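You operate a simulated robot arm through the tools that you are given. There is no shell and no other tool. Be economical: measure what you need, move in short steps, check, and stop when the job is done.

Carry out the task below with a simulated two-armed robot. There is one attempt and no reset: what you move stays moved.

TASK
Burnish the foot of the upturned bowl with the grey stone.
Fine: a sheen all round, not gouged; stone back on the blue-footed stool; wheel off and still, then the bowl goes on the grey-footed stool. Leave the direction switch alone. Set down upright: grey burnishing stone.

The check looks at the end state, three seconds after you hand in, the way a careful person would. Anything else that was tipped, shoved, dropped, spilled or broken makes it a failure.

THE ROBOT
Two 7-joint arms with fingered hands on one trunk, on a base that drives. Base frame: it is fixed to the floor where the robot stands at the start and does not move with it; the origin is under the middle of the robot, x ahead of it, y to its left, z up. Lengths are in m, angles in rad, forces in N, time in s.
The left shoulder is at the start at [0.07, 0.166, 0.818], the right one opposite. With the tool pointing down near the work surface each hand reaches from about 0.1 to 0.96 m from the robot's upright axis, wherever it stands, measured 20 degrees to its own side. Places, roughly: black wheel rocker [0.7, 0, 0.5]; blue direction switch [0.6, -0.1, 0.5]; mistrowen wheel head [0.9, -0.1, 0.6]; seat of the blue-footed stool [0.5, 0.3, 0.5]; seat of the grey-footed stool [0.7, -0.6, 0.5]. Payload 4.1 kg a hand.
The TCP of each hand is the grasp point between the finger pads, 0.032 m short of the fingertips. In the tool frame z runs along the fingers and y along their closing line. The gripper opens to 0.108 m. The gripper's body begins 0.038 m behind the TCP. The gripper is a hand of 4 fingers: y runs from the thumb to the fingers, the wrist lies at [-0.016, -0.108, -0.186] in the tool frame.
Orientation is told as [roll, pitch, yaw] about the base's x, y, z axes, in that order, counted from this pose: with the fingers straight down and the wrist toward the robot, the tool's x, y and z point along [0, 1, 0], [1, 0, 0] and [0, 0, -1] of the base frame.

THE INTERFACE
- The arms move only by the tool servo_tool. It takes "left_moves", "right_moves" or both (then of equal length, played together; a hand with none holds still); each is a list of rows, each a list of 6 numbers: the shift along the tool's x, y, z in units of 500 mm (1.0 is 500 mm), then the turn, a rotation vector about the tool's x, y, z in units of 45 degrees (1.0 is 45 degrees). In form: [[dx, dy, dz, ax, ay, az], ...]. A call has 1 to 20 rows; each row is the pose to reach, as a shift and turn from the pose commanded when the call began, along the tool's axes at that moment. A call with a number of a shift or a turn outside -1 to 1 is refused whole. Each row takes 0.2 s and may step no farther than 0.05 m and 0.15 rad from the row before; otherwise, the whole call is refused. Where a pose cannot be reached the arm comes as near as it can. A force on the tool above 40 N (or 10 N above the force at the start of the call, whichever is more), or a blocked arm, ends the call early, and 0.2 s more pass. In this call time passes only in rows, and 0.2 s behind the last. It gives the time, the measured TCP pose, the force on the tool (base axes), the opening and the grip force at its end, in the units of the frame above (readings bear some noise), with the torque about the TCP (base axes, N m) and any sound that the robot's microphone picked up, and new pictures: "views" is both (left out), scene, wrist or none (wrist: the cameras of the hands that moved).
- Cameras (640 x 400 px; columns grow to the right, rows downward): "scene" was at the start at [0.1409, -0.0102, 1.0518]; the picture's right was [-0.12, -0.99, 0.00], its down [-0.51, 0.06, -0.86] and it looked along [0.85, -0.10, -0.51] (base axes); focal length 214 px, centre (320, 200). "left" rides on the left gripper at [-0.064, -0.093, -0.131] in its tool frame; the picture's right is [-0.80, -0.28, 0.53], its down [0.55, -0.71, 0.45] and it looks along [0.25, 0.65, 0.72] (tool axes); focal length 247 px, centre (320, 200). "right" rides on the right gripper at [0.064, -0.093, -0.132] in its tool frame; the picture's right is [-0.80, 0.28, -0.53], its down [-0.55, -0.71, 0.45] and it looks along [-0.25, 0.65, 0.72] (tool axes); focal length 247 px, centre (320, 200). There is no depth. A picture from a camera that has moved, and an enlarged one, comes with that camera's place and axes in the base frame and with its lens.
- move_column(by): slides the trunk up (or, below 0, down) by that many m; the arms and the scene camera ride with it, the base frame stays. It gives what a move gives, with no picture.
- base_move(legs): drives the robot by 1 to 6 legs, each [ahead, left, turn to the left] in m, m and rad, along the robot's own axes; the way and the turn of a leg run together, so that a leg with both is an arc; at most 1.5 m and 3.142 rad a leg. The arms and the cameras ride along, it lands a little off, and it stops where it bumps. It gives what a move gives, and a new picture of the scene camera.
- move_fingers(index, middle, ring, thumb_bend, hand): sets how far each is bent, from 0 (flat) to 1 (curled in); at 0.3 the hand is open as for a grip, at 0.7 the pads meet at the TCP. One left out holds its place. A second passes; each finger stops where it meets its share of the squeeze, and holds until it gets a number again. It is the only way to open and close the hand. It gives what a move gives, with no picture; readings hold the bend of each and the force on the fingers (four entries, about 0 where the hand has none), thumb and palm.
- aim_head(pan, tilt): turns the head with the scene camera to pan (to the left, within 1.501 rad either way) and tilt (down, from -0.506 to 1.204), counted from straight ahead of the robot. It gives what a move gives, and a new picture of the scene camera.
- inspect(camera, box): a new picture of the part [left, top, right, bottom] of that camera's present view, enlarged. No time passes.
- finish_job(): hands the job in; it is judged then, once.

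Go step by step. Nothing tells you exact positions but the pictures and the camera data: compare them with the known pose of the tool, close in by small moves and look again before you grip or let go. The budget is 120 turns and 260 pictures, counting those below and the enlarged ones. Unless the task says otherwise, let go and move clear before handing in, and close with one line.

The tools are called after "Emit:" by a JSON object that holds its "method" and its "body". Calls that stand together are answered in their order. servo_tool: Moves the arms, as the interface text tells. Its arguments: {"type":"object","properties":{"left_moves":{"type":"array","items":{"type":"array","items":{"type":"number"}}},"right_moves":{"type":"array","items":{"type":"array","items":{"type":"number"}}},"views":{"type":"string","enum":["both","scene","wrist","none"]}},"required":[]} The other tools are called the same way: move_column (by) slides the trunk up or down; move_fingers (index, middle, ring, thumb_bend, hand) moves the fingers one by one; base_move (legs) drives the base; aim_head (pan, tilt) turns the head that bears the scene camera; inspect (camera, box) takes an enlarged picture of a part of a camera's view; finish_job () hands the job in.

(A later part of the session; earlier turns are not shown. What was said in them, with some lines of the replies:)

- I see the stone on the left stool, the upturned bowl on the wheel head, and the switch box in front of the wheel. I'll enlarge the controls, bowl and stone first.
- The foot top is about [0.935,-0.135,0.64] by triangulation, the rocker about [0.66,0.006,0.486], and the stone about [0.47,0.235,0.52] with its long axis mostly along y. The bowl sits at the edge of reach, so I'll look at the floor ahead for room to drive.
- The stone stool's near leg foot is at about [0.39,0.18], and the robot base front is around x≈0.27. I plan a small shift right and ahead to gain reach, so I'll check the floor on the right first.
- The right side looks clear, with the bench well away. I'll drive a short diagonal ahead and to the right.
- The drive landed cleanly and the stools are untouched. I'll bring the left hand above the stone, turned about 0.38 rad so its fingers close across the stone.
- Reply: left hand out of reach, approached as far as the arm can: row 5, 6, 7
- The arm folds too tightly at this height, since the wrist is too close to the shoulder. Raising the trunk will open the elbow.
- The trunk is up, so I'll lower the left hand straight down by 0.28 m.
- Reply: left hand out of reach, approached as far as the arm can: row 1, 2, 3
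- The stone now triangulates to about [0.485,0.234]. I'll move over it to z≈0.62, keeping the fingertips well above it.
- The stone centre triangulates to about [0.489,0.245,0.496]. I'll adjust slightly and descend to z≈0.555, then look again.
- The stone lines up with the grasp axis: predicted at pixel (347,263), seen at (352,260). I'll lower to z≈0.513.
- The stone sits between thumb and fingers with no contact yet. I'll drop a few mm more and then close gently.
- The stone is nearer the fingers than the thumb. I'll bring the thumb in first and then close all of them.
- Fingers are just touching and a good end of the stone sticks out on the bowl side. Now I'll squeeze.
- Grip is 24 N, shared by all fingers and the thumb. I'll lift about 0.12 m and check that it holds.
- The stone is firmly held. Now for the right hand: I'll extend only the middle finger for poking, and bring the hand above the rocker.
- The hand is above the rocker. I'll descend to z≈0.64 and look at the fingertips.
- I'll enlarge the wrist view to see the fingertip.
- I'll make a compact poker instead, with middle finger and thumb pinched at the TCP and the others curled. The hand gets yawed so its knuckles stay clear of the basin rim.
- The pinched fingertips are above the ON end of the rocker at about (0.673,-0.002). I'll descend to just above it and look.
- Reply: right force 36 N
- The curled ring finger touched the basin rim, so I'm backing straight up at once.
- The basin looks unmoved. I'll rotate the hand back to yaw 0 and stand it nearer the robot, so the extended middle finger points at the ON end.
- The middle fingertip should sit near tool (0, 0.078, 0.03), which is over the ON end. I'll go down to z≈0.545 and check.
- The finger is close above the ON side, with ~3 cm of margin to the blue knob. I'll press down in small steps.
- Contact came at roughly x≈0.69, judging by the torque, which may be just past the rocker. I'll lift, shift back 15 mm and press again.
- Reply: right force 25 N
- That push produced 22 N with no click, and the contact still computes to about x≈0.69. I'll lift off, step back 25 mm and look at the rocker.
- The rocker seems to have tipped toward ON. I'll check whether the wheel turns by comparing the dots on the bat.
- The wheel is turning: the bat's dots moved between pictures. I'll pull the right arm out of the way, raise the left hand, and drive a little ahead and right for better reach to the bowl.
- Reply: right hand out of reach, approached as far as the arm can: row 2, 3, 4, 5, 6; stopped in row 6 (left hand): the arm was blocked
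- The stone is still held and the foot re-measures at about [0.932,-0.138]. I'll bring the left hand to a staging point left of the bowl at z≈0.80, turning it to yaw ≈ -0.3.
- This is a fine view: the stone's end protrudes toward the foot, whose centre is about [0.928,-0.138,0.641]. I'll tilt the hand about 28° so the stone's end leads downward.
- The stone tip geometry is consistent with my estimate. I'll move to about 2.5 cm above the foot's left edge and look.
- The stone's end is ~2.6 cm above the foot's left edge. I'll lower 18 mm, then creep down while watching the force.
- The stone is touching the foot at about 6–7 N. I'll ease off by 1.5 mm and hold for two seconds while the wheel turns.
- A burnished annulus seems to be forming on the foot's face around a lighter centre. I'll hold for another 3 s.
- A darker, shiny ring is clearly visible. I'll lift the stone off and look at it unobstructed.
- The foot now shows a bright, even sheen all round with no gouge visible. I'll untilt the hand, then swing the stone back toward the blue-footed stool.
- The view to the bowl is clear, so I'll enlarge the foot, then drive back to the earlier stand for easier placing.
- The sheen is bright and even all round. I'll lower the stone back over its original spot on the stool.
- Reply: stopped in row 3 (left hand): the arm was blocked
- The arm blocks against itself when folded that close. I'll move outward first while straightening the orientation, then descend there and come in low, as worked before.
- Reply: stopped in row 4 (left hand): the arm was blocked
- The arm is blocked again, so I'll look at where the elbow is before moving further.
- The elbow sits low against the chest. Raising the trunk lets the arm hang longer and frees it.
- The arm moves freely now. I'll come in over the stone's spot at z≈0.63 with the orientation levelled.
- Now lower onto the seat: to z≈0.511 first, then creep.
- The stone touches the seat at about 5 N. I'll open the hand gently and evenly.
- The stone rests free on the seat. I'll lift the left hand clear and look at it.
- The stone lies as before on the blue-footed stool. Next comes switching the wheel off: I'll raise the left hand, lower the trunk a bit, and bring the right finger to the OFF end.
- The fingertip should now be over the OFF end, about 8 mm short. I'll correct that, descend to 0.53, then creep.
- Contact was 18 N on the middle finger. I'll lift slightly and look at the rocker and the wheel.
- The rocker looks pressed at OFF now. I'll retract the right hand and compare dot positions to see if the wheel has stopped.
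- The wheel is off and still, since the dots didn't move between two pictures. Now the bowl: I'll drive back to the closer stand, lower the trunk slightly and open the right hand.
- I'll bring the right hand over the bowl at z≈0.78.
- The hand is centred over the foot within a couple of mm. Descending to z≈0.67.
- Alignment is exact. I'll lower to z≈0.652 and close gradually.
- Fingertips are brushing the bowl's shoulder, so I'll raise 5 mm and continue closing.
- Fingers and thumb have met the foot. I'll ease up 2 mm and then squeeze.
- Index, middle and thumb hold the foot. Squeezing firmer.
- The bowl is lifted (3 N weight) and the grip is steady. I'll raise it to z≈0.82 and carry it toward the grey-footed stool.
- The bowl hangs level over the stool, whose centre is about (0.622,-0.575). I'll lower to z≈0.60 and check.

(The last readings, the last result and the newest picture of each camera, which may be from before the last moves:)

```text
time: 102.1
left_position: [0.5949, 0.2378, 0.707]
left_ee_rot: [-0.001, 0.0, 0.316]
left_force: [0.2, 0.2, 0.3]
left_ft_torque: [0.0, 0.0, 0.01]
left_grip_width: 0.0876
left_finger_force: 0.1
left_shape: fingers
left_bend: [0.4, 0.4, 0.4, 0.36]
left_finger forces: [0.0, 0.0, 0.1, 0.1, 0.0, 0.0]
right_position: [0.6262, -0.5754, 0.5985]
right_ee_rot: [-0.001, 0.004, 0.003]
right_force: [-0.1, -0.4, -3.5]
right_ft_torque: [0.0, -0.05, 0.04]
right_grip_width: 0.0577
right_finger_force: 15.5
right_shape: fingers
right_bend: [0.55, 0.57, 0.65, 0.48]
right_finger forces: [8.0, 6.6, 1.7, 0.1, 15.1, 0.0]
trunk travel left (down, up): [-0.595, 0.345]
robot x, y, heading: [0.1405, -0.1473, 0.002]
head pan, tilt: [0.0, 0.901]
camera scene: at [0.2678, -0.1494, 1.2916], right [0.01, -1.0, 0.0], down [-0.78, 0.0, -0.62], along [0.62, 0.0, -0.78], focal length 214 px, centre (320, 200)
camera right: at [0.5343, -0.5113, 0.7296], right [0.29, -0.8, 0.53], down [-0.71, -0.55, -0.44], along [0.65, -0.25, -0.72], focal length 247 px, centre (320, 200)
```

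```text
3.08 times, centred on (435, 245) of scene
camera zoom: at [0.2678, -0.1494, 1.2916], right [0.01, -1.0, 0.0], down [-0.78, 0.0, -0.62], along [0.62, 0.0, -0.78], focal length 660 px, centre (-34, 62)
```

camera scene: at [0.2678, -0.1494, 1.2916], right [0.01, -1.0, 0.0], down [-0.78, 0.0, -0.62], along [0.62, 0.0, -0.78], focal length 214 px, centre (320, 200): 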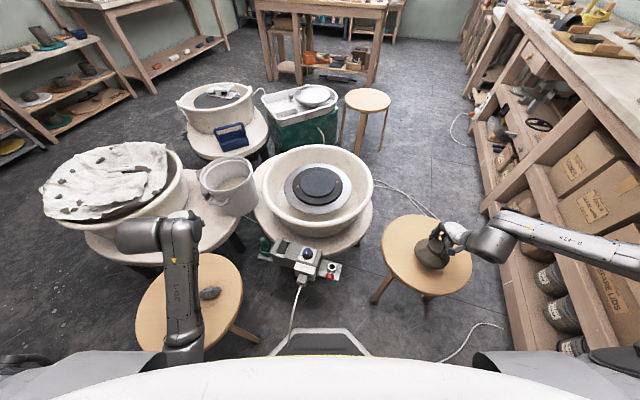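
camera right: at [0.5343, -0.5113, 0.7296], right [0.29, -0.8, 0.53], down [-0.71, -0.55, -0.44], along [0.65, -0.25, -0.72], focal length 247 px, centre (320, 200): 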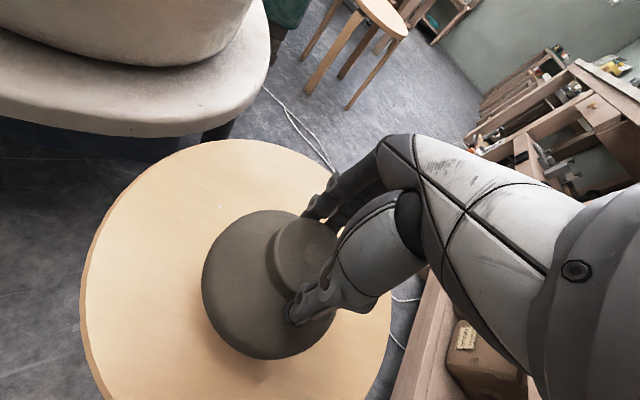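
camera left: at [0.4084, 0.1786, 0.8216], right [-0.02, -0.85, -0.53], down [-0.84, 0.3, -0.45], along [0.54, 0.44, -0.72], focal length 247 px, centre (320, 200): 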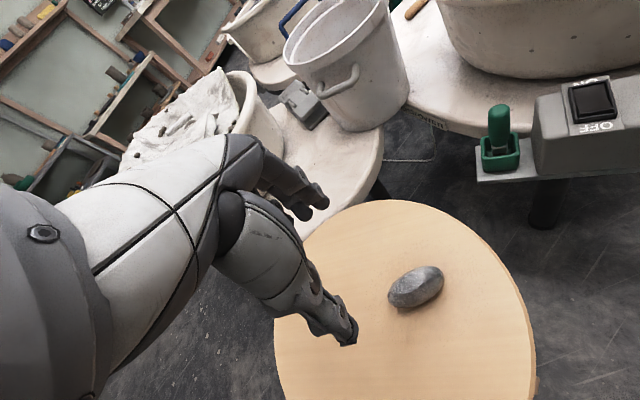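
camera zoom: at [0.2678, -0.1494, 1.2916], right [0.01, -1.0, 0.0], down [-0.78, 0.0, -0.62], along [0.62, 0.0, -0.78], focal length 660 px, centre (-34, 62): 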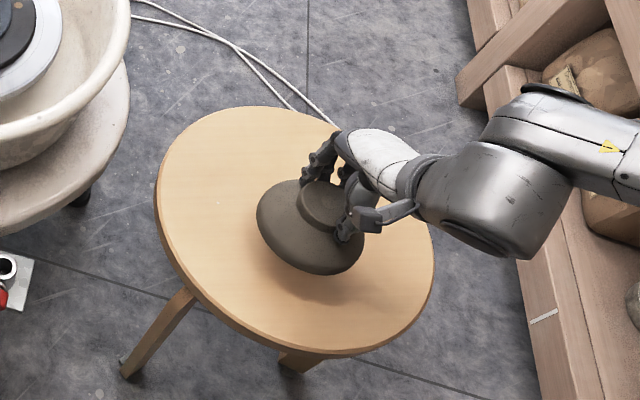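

The bowl is a few cm above the middle of the seat, and the stool's feet are grey. I'll creep down.

Emit:
{"method": "servo_tool", "body": {"right_moves": [[0, 0, 0.03, 0, 0, 0], [0, 0, 0.06, 0, 0, 0], [0, 0, 0.074, 0, 0, 0]], "views": "none"}}

Emit:
{"method": "servo_tool", "body": {"right_moves": [[0, 0, 0.006, 0, 0, 0], [0, 0, 0.01, 0, 0, 0]], "views": "wrist"}}

```text
time: 102.9
left_position: [0.5937, 0.2377, 0.7078]
left_ee_rot: [-0.002, 0.001, 0.315]
left_force: [-0.1, -0.2, -0.2]
left_ft_torque: [-0.01, -0.01, 0.0]
left_grip_width: 0.0875
left_finger_force: 0.0
left_shape: fingers
left_bend: [0.4, 0.4, 0.4, 0.36]
left_finger forces: [0.1, 0.0, 0.1, 0.1, 0.0, 0.0]
right_position: [0.625, -0.5752, 0.5601]
right_ee_rot: [0.0, 0.005, 0.004]
right_force: [0.4, -0.2, -3.5]
right_ft_torque: [0.01, -0.01, 0.01]
right_grip_width: 0.0582
right_finger_force: 15.2
right_shape: fingers
right_bend: [0.55, 0.57, 0.65, 0.48]
right_finger forces: [8.0, 6.6, 1.7, 0.0, 15.1, 0.0]
trunk travel left (down, up): [-0.595, 0.345]
robot x, y, heading: [0.1405, -0.1487, 0.007]
head pan, tilt: [0.0, 0.901]
```

```text
time: 103.5
left_position: [0.5939, 0.2376, 0.7062]
left_ee_rot: [-0.002, -0.001, 0.315]
left_force: [0.3, 0.0, 0.8]
left_ft_torque: [-0.04, 0.0, 0.01]
left_grip_width: 0.0873
left_finger_force: 0.0
left_shape: fingers
left_bend: [0.4, 0.4, 0.4, 0.36]
left_finger forces: [0.0, 0.0, 0.0, 0.1, 0.0, 0.0]
right_position: [0.6258, -0.5739, 0.5551]
right_ee_rot: [0.001, 0.007, 0.003]
right_force: [-0.3, -0.2, -3.7]
right_ft_torque: [0.0, -0.04, 0.0]
right_grip_width: 0.058
right_finger_force: 15.5
right_shape: fingers
right_bend: [0.55, 0.57, 0.65, 0.48]
right_finger forces: [8.1, 6.5, 1.7, 0.0, 15.1, 0.0]
trunk travel left (down, up): [-0.595, 0.345]
robot x, y, heading: [0.1427, -0.1524, 0.011]
head pan, tilt: [0.0, 0.901]
camera right: at [0.5329, -0.5105, 0.6865], right [0.29, -0.8, 0.53], down [-0.71, -0.55, -0.44], along [0.65, -0.25, -0.72], focal length 247 px, centre (320, 200)
```

right: 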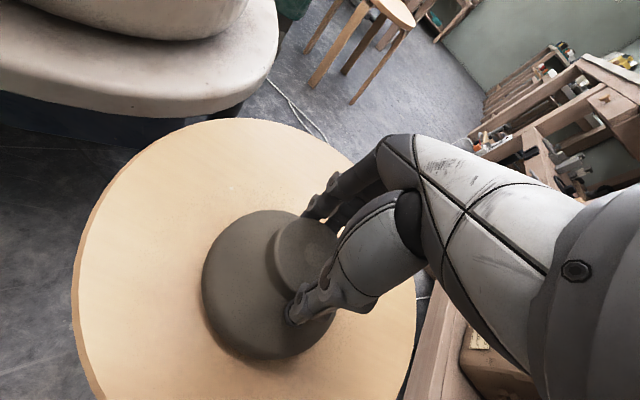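

Emit:
{"method": "servo_tool", "body": {"right_moves": [[0, 0, 0.004, 0, 0, 0], [0, 0, 0.008, 0, 0, 0]], "views": "none"}}

Emit:
{"method": "servo_tool", "body": {"right_moves": [[0, 0, 0.003, 0, 0, 0], [0, 0, 0.005, 0, 0, 0]], "views": "none"}}

```text
time: 104.1
left_position: [0.5934, 0.2377, 0.7077]
left_ee_rot: [-0.001, -0.001, 0.317]
left_force: [0.6, -0.5, 0.1]
left_ft_torque: [0.03, 0.0, -0.03]
left_grip_width: 0.0873
left_finger_force: 0.0
left_shape: fingers
left_bend: [0.4, 0.4, 0.4, 0.36]
left_finger forces: [0.0, 0.1, 0.0, 0.1, 0.0, 0.1]
right_position: [0.6241, -0.575, 0.5518]
right_ee_rot: [0.0, 0.005, 0.003]
right_force: [-0.5, -0.2, -4.1]
right_ft_torque: [-0.01, -0.04, 0.02]
right_grip_width: 0.058
right_finger_force: 15.9
right_shape: fingers
right_bend: [0.55, 0.57, 0.65, 0.48]
right_finger forces: [8.0, 6.5, 1.7, 0.0, 15.0, 0.1]
trunk travel left (down, up): [-0.595, 0.345]
robot x, y, heading: [0.139, -0.1526, 0.005]
head pan, tilt: [0.0, 0.901]
```

```text
time: 104.7
left_position: [0.5935, 0.2386, 0.7074]
left_ee_rot: [-0.002, 0.0, 0.314]
left_force: [-0.4, -0.4, 0.1]
left_ft_torque: [-0.02, 0.02, 0.0]
left_grip_width: 0.0875
left_finger_force: 0.1
left_shape: fingers
left_bend: [0.4, 0.4, 0.4, 0.36]
left_finger forces: [0.0, 0.0, 0.0, 0.0, 0.0, 0.1]
right_position: [0.6242, -0.5731, 0.5493]
right_ee_rot: [0.0, 0.006, 0.003]
right_force: [0.8, -0.4, -3.3]
right_ft_torque: [0.03, -0.01, 0.02]
right_grip_width: 0.0581
right_finger_force: 15.7
right_shape: fingers
right_bend: [0.55, 0.57, 0.65, 0.48]
right_finger forces: [7.9, 6.5, 1.7, 0.0, 15.1, 0.1]
trunk travel left (down, up): [-0.595, 0.345]
robot x, y, heading: [0.1408, -0.1481, 0.003]
head pan, tilt: [0.0, 0.901]
```

Emit:
{"method": "servo_tool", "body": {"right_moves": [[0, 0, 0.003, 0, 0, 0], [0, 0, 0.006, 0, 0, 0]], "views": "none"}}

Emit:
{"method": "servo_tool", "body": {"right_moves": [[0, 0, 0.003, 0, 0, 0], [0, 0, 0.006, 0, 0, 0]], "views": "wrist"}}

```text
time: 105.3
left_position: [0.5937, 0.2364, 0.7077]
left_ee_rot: [-0.002, 0.002, 0.315]
left_force: [-0.6, 0.7, -0.6]
left_ft_torque: [-0.02, 0.02, -0.05]
left_grip_width: 0.0874
left_finger_force: 0.1
left_shape: fingers
left_bend: [0.4, 0.4, 0.4, 0.36]
left_finger forces: [0.1, 0.0, 0.0, 0.0, 0.1, 0.0]
right_position: [0.6244, -0.5736, 0.5459]
right_ee_rot: [0.001, 0.005, 0.004]
right_force: [-0.4, -0.4, -4.2]
right_ft_torque: [0.01, -0.03, 0.01]
right_grip_width: 0.0577
right_finger_force: 15.6
right_shape: fingers
right_bend: [0.55, 0.57, 0.65, 0.48]
right_finger forces: [8.0, 6.5, 1.7, 0.1, 15.1, 0.1]
trunk travel left (down, up): [-0.595, 0.345]
robot x, y, heading: [0.1406, -0.148, 0.007]
head pan, tilt: [0.0, 0.901]
```

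```text
time: 105.9
left_position: [0.594, 0.2372, 0.7078]
left_ee_rot: [-0.004, -0.001, 0.317]
left_force: [-0.8, 0.4, 0.1]
left_ft_torque: [0.04, 0.01, -0.04]
left_grip_width: 0.0874
left_finger_force: 0.0
left_shape: fingers
left_bend: [0.4, 0.4, 0.4, 0.36]
left_finger forces: [0.0, 0.0, 0.0, 0.0, 0.1, 0.1]
right_position: [0.6244, -0.5743, 0.5429]
right_ee_rot: [-0.001, 0.004, 0.003]
right_force: [0.3, -0.8, -3.5]
right_ft_torque: [0.01, -0.03, -0.02]
right_grip_width: 0.0581
right_finger_force: 15.4
right_shape: fingers
right_bend: [0.55, 0.57, 0.65, 0.48]
right_finger forces: [8.0, 6.5, 1.6, 0.1, 15.0, 0.1]
trunk travel left (down, up): [-0.595, 0.345]
robot x, y, heading: [0.1426, -0.1488, 0.006]
head pan, tilt: [0.0, 0.901]
camera right: at [0.5329, -0.511, 0.674], right [0.29, -0.8, 0.53], down [-0.71, -0.55, -0.44], along [0.65, -0.25, -0.72], focal length 247 px, centre (320, 200)
```

right: 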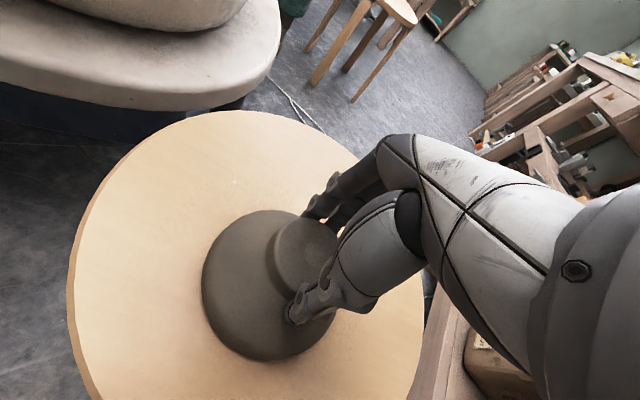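

Emit:
{"method": "servo_tool", "body": {"right_moves": [[0, 0, 0.004, 0, 0, 0], [0, 0, 0.008, 0, 0, 0]], "views": "none"}}

Emit:
{"method": "servo_tool", "body": {"right_moves": [[0, 0, 0.004, 0, 0, 0], [0, 0, 0.008, 0, 0, 0]], "views": "none"}}

Emit:
{"method": "inspect", "body": {"camera": "scene", "box": [390, 200, 480, 290]}}

```text
time: 106.5
left_position: [0.5936, 0.2371, 0.7078]
left_ee_rot: [-0.001, 0.001, 0.316]
left_force: [0.3, -0.8, 0.1]
left_ft_torque: [-0.03, 0.02, 0.04]
left_grip_width: 0.0874
left_finger_force: 0.0
left_shape: fingers
left_bend: [0.4, 0.4, 0.4, 0.36]
left_finger forces: [0.1, 0.0, 0.0, 0.0, 0.0, 0.0]
right_position: [0.6249, -0.5748, 0.5393]
right_ee_rot: [0.0, 0.003, 0.002]
right_force: [-1.2, 0.3, 6.1]
right_ft_torque: [0.0, -0.51, 0.03]
right_grip_width: 0.0579
right_finger_force: 19.6
right_shape: fingers
right_bend: [0.55, 0.57, 0.65, 0.48]
right_finger forces: [7.6, 13.9, 1.3, 0.0, 16.9, 0.1]
trunk travel left (down, up): [-0.595, 0.345]
robot x, y, heading: [0.1413, -0.1493, 0.002]
head pan, tilt: [0.0, 0.901]
```

```text
time: 107.1
left_position: [0.5924, 0.2386, 0.7077]
left_ee_rot: [-0.005, -0.001, 0.316]
left_force: [0.0, 0.9, 0.4]
left_ft_torque: [0.02, 0.03, -0.05]
left_grip_width: 0.0873
left_finger_force: 0.1
left_shape: fingers
left_bend: [0.4, 0.4, 0.4, 0.36]
left_finger forces: [0.1, 0.1, 0.1, 0.0, 0.1, 0.1]
right_position: [0.6257, -0.5735, 0.5371]
right_ee_rot: [-0.002, 0.0, 0.002]
right_force: [0.4, -1.9, 24.2]
right_ft_torque: [-0.16, -1.16, -0.04]
right_grip_width: 0.0582
right_finger_force: 26.8
right_shape: fingers
right_bend: [0.57, 0.56, 0.66, 0.47]
right_finger forces: [8.1, 25.6, 1.5, 0.0, 18.1, 0.0]
trunk travel left (down, up): [-0.595, 0.345]
robot x, y, heading: [0.1408, -0.1491, 0.01]
head pan, tilt: [0.0, 0.901]
```

```text
4.44 times, centred on (435, 245) of scene
camera zoom: at [0.2647, -0.1468, 1.2922], right [0.01, -1.0, 0.0], down [-0.78, -0.01, -0.62], along [0.62, 0.0, -0.78], focal length 953 px, centre (-191, 0)
```

zoom: 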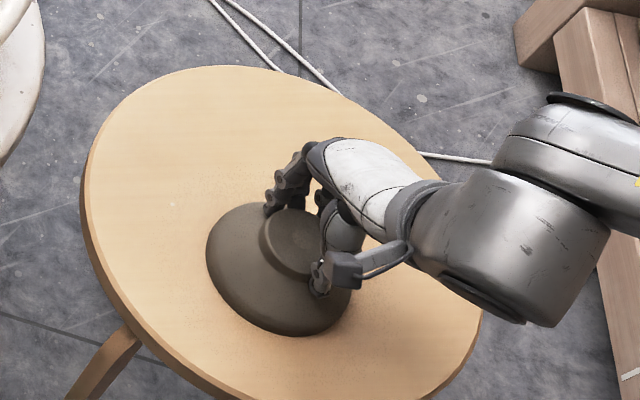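

The bowl is down on the seat and pressed a bit firmly. I'll back off 4.5 mm to light contact, then open.

Emit:
{"method": "servo_tool", "body": {"right_moves": [[0, 0, -0.005, 0, 0, 0], [0, 0, -0.009, 0, 0, 0]], "views": "none"}}

```text
time: 107.7
left_position: [0.5929, 0.2385, 0.7068]
left_ee_rot: [-0.002, -0.001, 0.316]
left_force: [0.3, 0.1, -0.1]
left_ft_torque: [0.0, 0.0, 0.01]
left_grip_width: 0.0874
left_finger_force: 0.0
left_shape: fingers
left_bend: [0.4, 0.4, 0.4, 0.36]
left_finger forces: [0.0, 0.0, 0.0, 0.0, 0.0, 0.0]
right_position: [0.624, -0.5748, 0.5392]
right_ee_rot: [-0.001, 0.007, 0.005]
right_force: [4.9, -1.4, 5.4]
right_ft_torque: [-0.04, -0.85, -0.05]
right_grip_width: 0.0581
right_finger_force: 19.6
right_shape: fingers
right_bend: [0.56, 0.56, 0.65, 0.47]
right_finger forces: [9.2, 15.1, 1.8, 0.0, 14.3, 0.1]
trunk travel left (down, up): [-0.595, 0.345]
robot x, y, heading: [0.141, -0.1511, 0.003]
head pan, tilt: [0.0, 0.901]
```

Emit:
{"method": "move_fingers", "body": {"hand": "right", "index": 0.5, "middle": 0.5, "ring": 0.5, "thumb_bend": 0.45}}

Emit:
{"method": "move_fingers", "body": {"hand": "right", "index": 0.32, "middle": 0.32, "ring": 0.32, "thumb_bend": 0.32}}

Emit:
{"method": "inspect", "body": {"camera": "right", "box": [160, 130, 420, 390]}}

```text
time: 108.7
left_position: [0.5935, 0.2383, 0.708]
left_ee_rot: [-0.003, 0.001, 0.315]
left_force: [0.1, 0.0, -0.7]
left_ft_torque: [0.03, 0.0, -0.03]
left_grip_width: 0.0876
left_finger_force: 0.1
left_shape: fingers
left_bend: [0.4, 0.4, 0.4, 0.36]
left_finger forces: [0.1, 0.0, 0.0, 0.0, 0.1, 0.0]
right_position: [0.6231, -0.574, 0.5393]
right_ee_rot: [0.0, 0.007, 0.002]
right_force: [-1.6, 0.4, -1.4]
right_ft_torque: [0.01, 0.03, 0.0]
right_grip_width: 0.0642
right_finger_force: 0.6
right_shape: fingers
right_bend: [0.5, 0.5, 0.5, 0.44]
right_finger forces: [0.1, 0.0, 0.0, 0.1, 1.3, 0.1]
trunk travel left (down, up): [-0.595, 0.345]
robot x, y, heading: [0.139, -0.15, 0.005]
head pan, tilt: [0.0, 0.901]
```

```text
time: 109.7
left_position: [0.5924, 0.2379, 0.7079]
left_ee_rot: [-0.003, 0.0, 0.317]
left_force: [0.7, 1.0, -0.9]
left_ft_torque: [0.0, -0.01, -0.02]
left_grip_width: 0.0874
left_finger_force: 0.0
left_shape: fingers
left_bend: [0.4, 0.4, 0.4, 0.36]
left_finger forces: [0.0, 0.0, 0.1, 0.0, 0.0, 0.0]
right_position: [0.6231, -0.5737, 0.5396]
right_ee_rot: [0.0, 0.005, 0.004]
right_force: [-0.1, -0.2, -0.3]
right_ft_torque: [0.01, 0.0, 0.0]
right_grip_width: 0.1031
right_finger_force: 0.2
right_shape: fingers
right_bend: [0.32, 0.32, 0.32, 0.32]
right_finger forces: [0.0, 0.1, 0.1, 0.0, 0.0, 0.0]
trunk travel left (down, up): [-0.595, 0.345]
robot x, y, heading: [0.1398, -0.1471, 0.007]
head pan, tilt: [0.0, 0.901]
```

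```text
1.54 times, centred on (290, 260) of right
camera zoom: at [0.5316, -0.5102, 0.6711], right [0.29, -0.8, 0.53], down [-0.71, -0.55, -0.44], along [0.65, -0.25, -0.72], focal length 380 px, centre (366, 108)
```

zoom: 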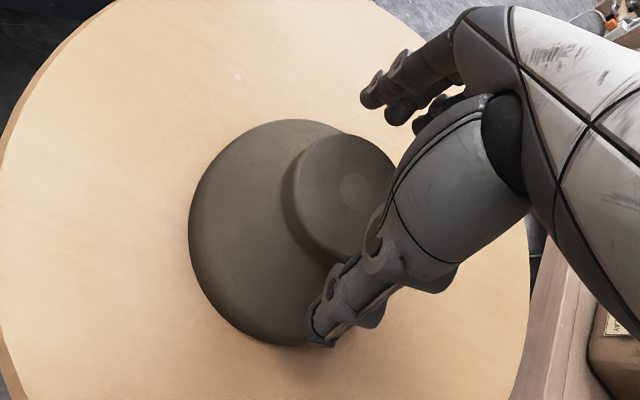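

The bowl rests on the seat and the fingers are clear. I'll raise the right hand straight up and take a final look.

Emit:
{"method": "servo_tool", "body": {"right_moves": [[0, 0, -0.06, 0, 0, 0], [0, 0, -0.14, 0, 0, 0], [0, 0, -0.22, 0, 0, 0], [0, -0.06, -0.3, 0, 0, 0], [0, -0.14, -0.36, 0, 0, 0], [0, -0.2, -0.4, 0, 0, 0]], "views": "both"}}

Emit:
{"method": "inspect", "body": {"camera": "scene", "box": [370, 190, 490, 310]}}

Emit:
{"method": "inspect", "body": {"camera": "scene", "box": [230, 130, 390, 290]}}

Emit:
{"method": "inspect", "body": {"camera": "scene", "box": [120, 230, 260, 370]}}

```text
time: 111.1
left_position: [0.5926, 0.2388, 0.7079]
left_ee_rot: [-0.001, 0.0, 0.316]
left_force: [1.2, 0.0, 0.2]
left_ft_torque: [0.02, -0.03, 0.03]
left_grip_width: 0.0876
left_finger_force: 0.0
left_shape: fingers
left_bend: [0.4, 0.4, 0.4, 0.36]
left_finger forces: [0.1, 0.0, 0.1, 0.1, 0.1, 0.1]
right_position: [0.523, -0.575, 0.7427]
right_ee_rot: [0.002, 0.005, 0.004]
right_force: [-0.1, 0.6, 0.3]
right_ft_torque: [0.01, -0.01, -0.01]
right_grip_width: 0.1034
right_finger_force: 0.0
right_shape: fingers
right_bend: [0.32, 0.32, 0.32, 0.32]
right_finger forces: [0.0, 0.0, 0.1, 0.0, 0.0, 0.0]
trunk travel left (down, up): [-0.595, 0.345]
robot x, y, heading: [0.1401, -0.1502, 0.012]
head pan, tilt: [0.0, 0.901]
camera scene: at [0.2665, -0.1476, 1.2916], right [0.01, -1.0, 0.0], down [-0.78, -0.01, -0.62], along [0.62, 0.0, -0.78], focal length 214 px, centre (320, 200)
camera right: at [0.4307, -0.5118, 0.874], right [0.29, -0.8, 0.53], down [-0.71, -0.55, -0.44], along [0.65, -0.25, -0.72], focal length 247 px, centre (320, 200)
```

scene: 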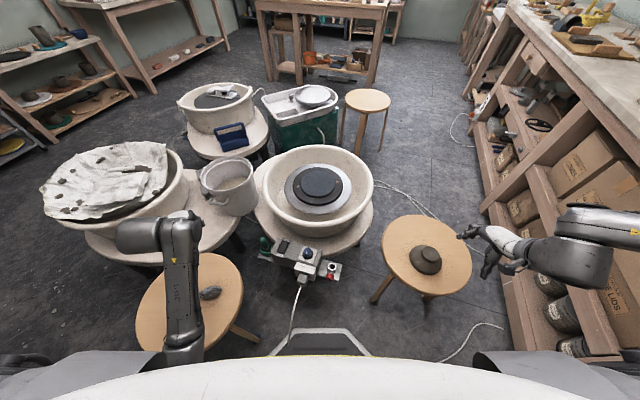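
right: 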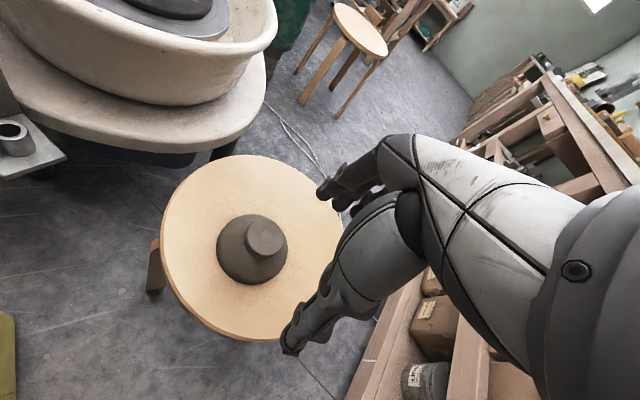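

```text
3.33 times, centred on (430, 250) of scene
camera zoom: at [0.2665, -0.1476, 1.2916], right [0.01, -1.0, 0.0], down [-0.78, -0.01, -0.62], along [0.62, 0.0, -0.78], focal length 715 px, centre (-47, 33)
```

zoom: 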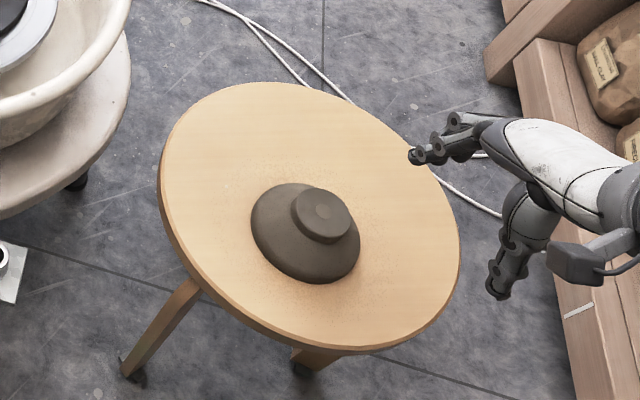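

```text
2.50 times, centred on (310, 210) of scene
camera zoom: at [0.2665, -0.1476, 1.2916], right [0.01, -1.0, 0.0], down [-0.78, -0.01, -0.62], along [0.62, 0.0, -0.78], focal length 536 px, centre (345, 175)
```

zoom: 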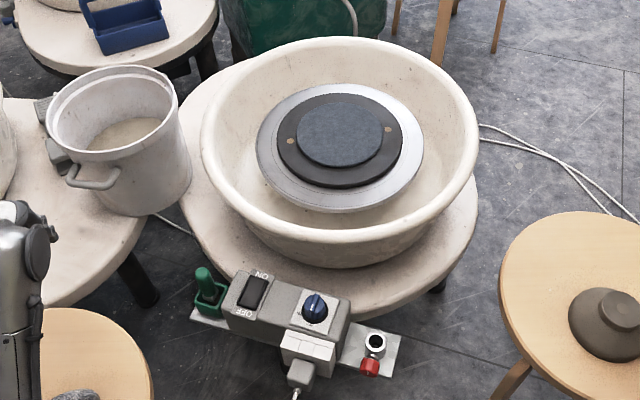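

```text
2.86 times, centred on (190, 300) of scene
camera zoom: at [0.2665, -0.1476, 1.2916], right [0.01, -1.0, 0.0], down [-0.78, -0.01, -0.62], along [0.62, 0.0, -0.78], focal length 613 px, centre (691, -86)
```

zoom: 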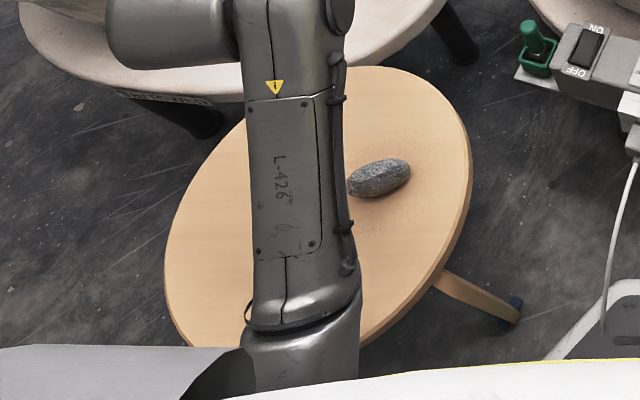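

The wheel is off and still, the direction switch is untouched, and the stone lies on the blue-footed stool. The bowl stands on the grey-footed stool and both hands are clear, so I'm handing in.

Emit:
{"method": "finish_job", "body": {}}

```text
The job is handed in.
```

The foot is burnished with an even sheen all round and no gouge that I could see. The stone is back on the blue-footed stool and the bowl is on the grey-footed one. The wheel is off and still, with the direction switch untouched. Early on, a right finger bumped the basin rim at about 35 N; the basin looked unmoved afterwards.
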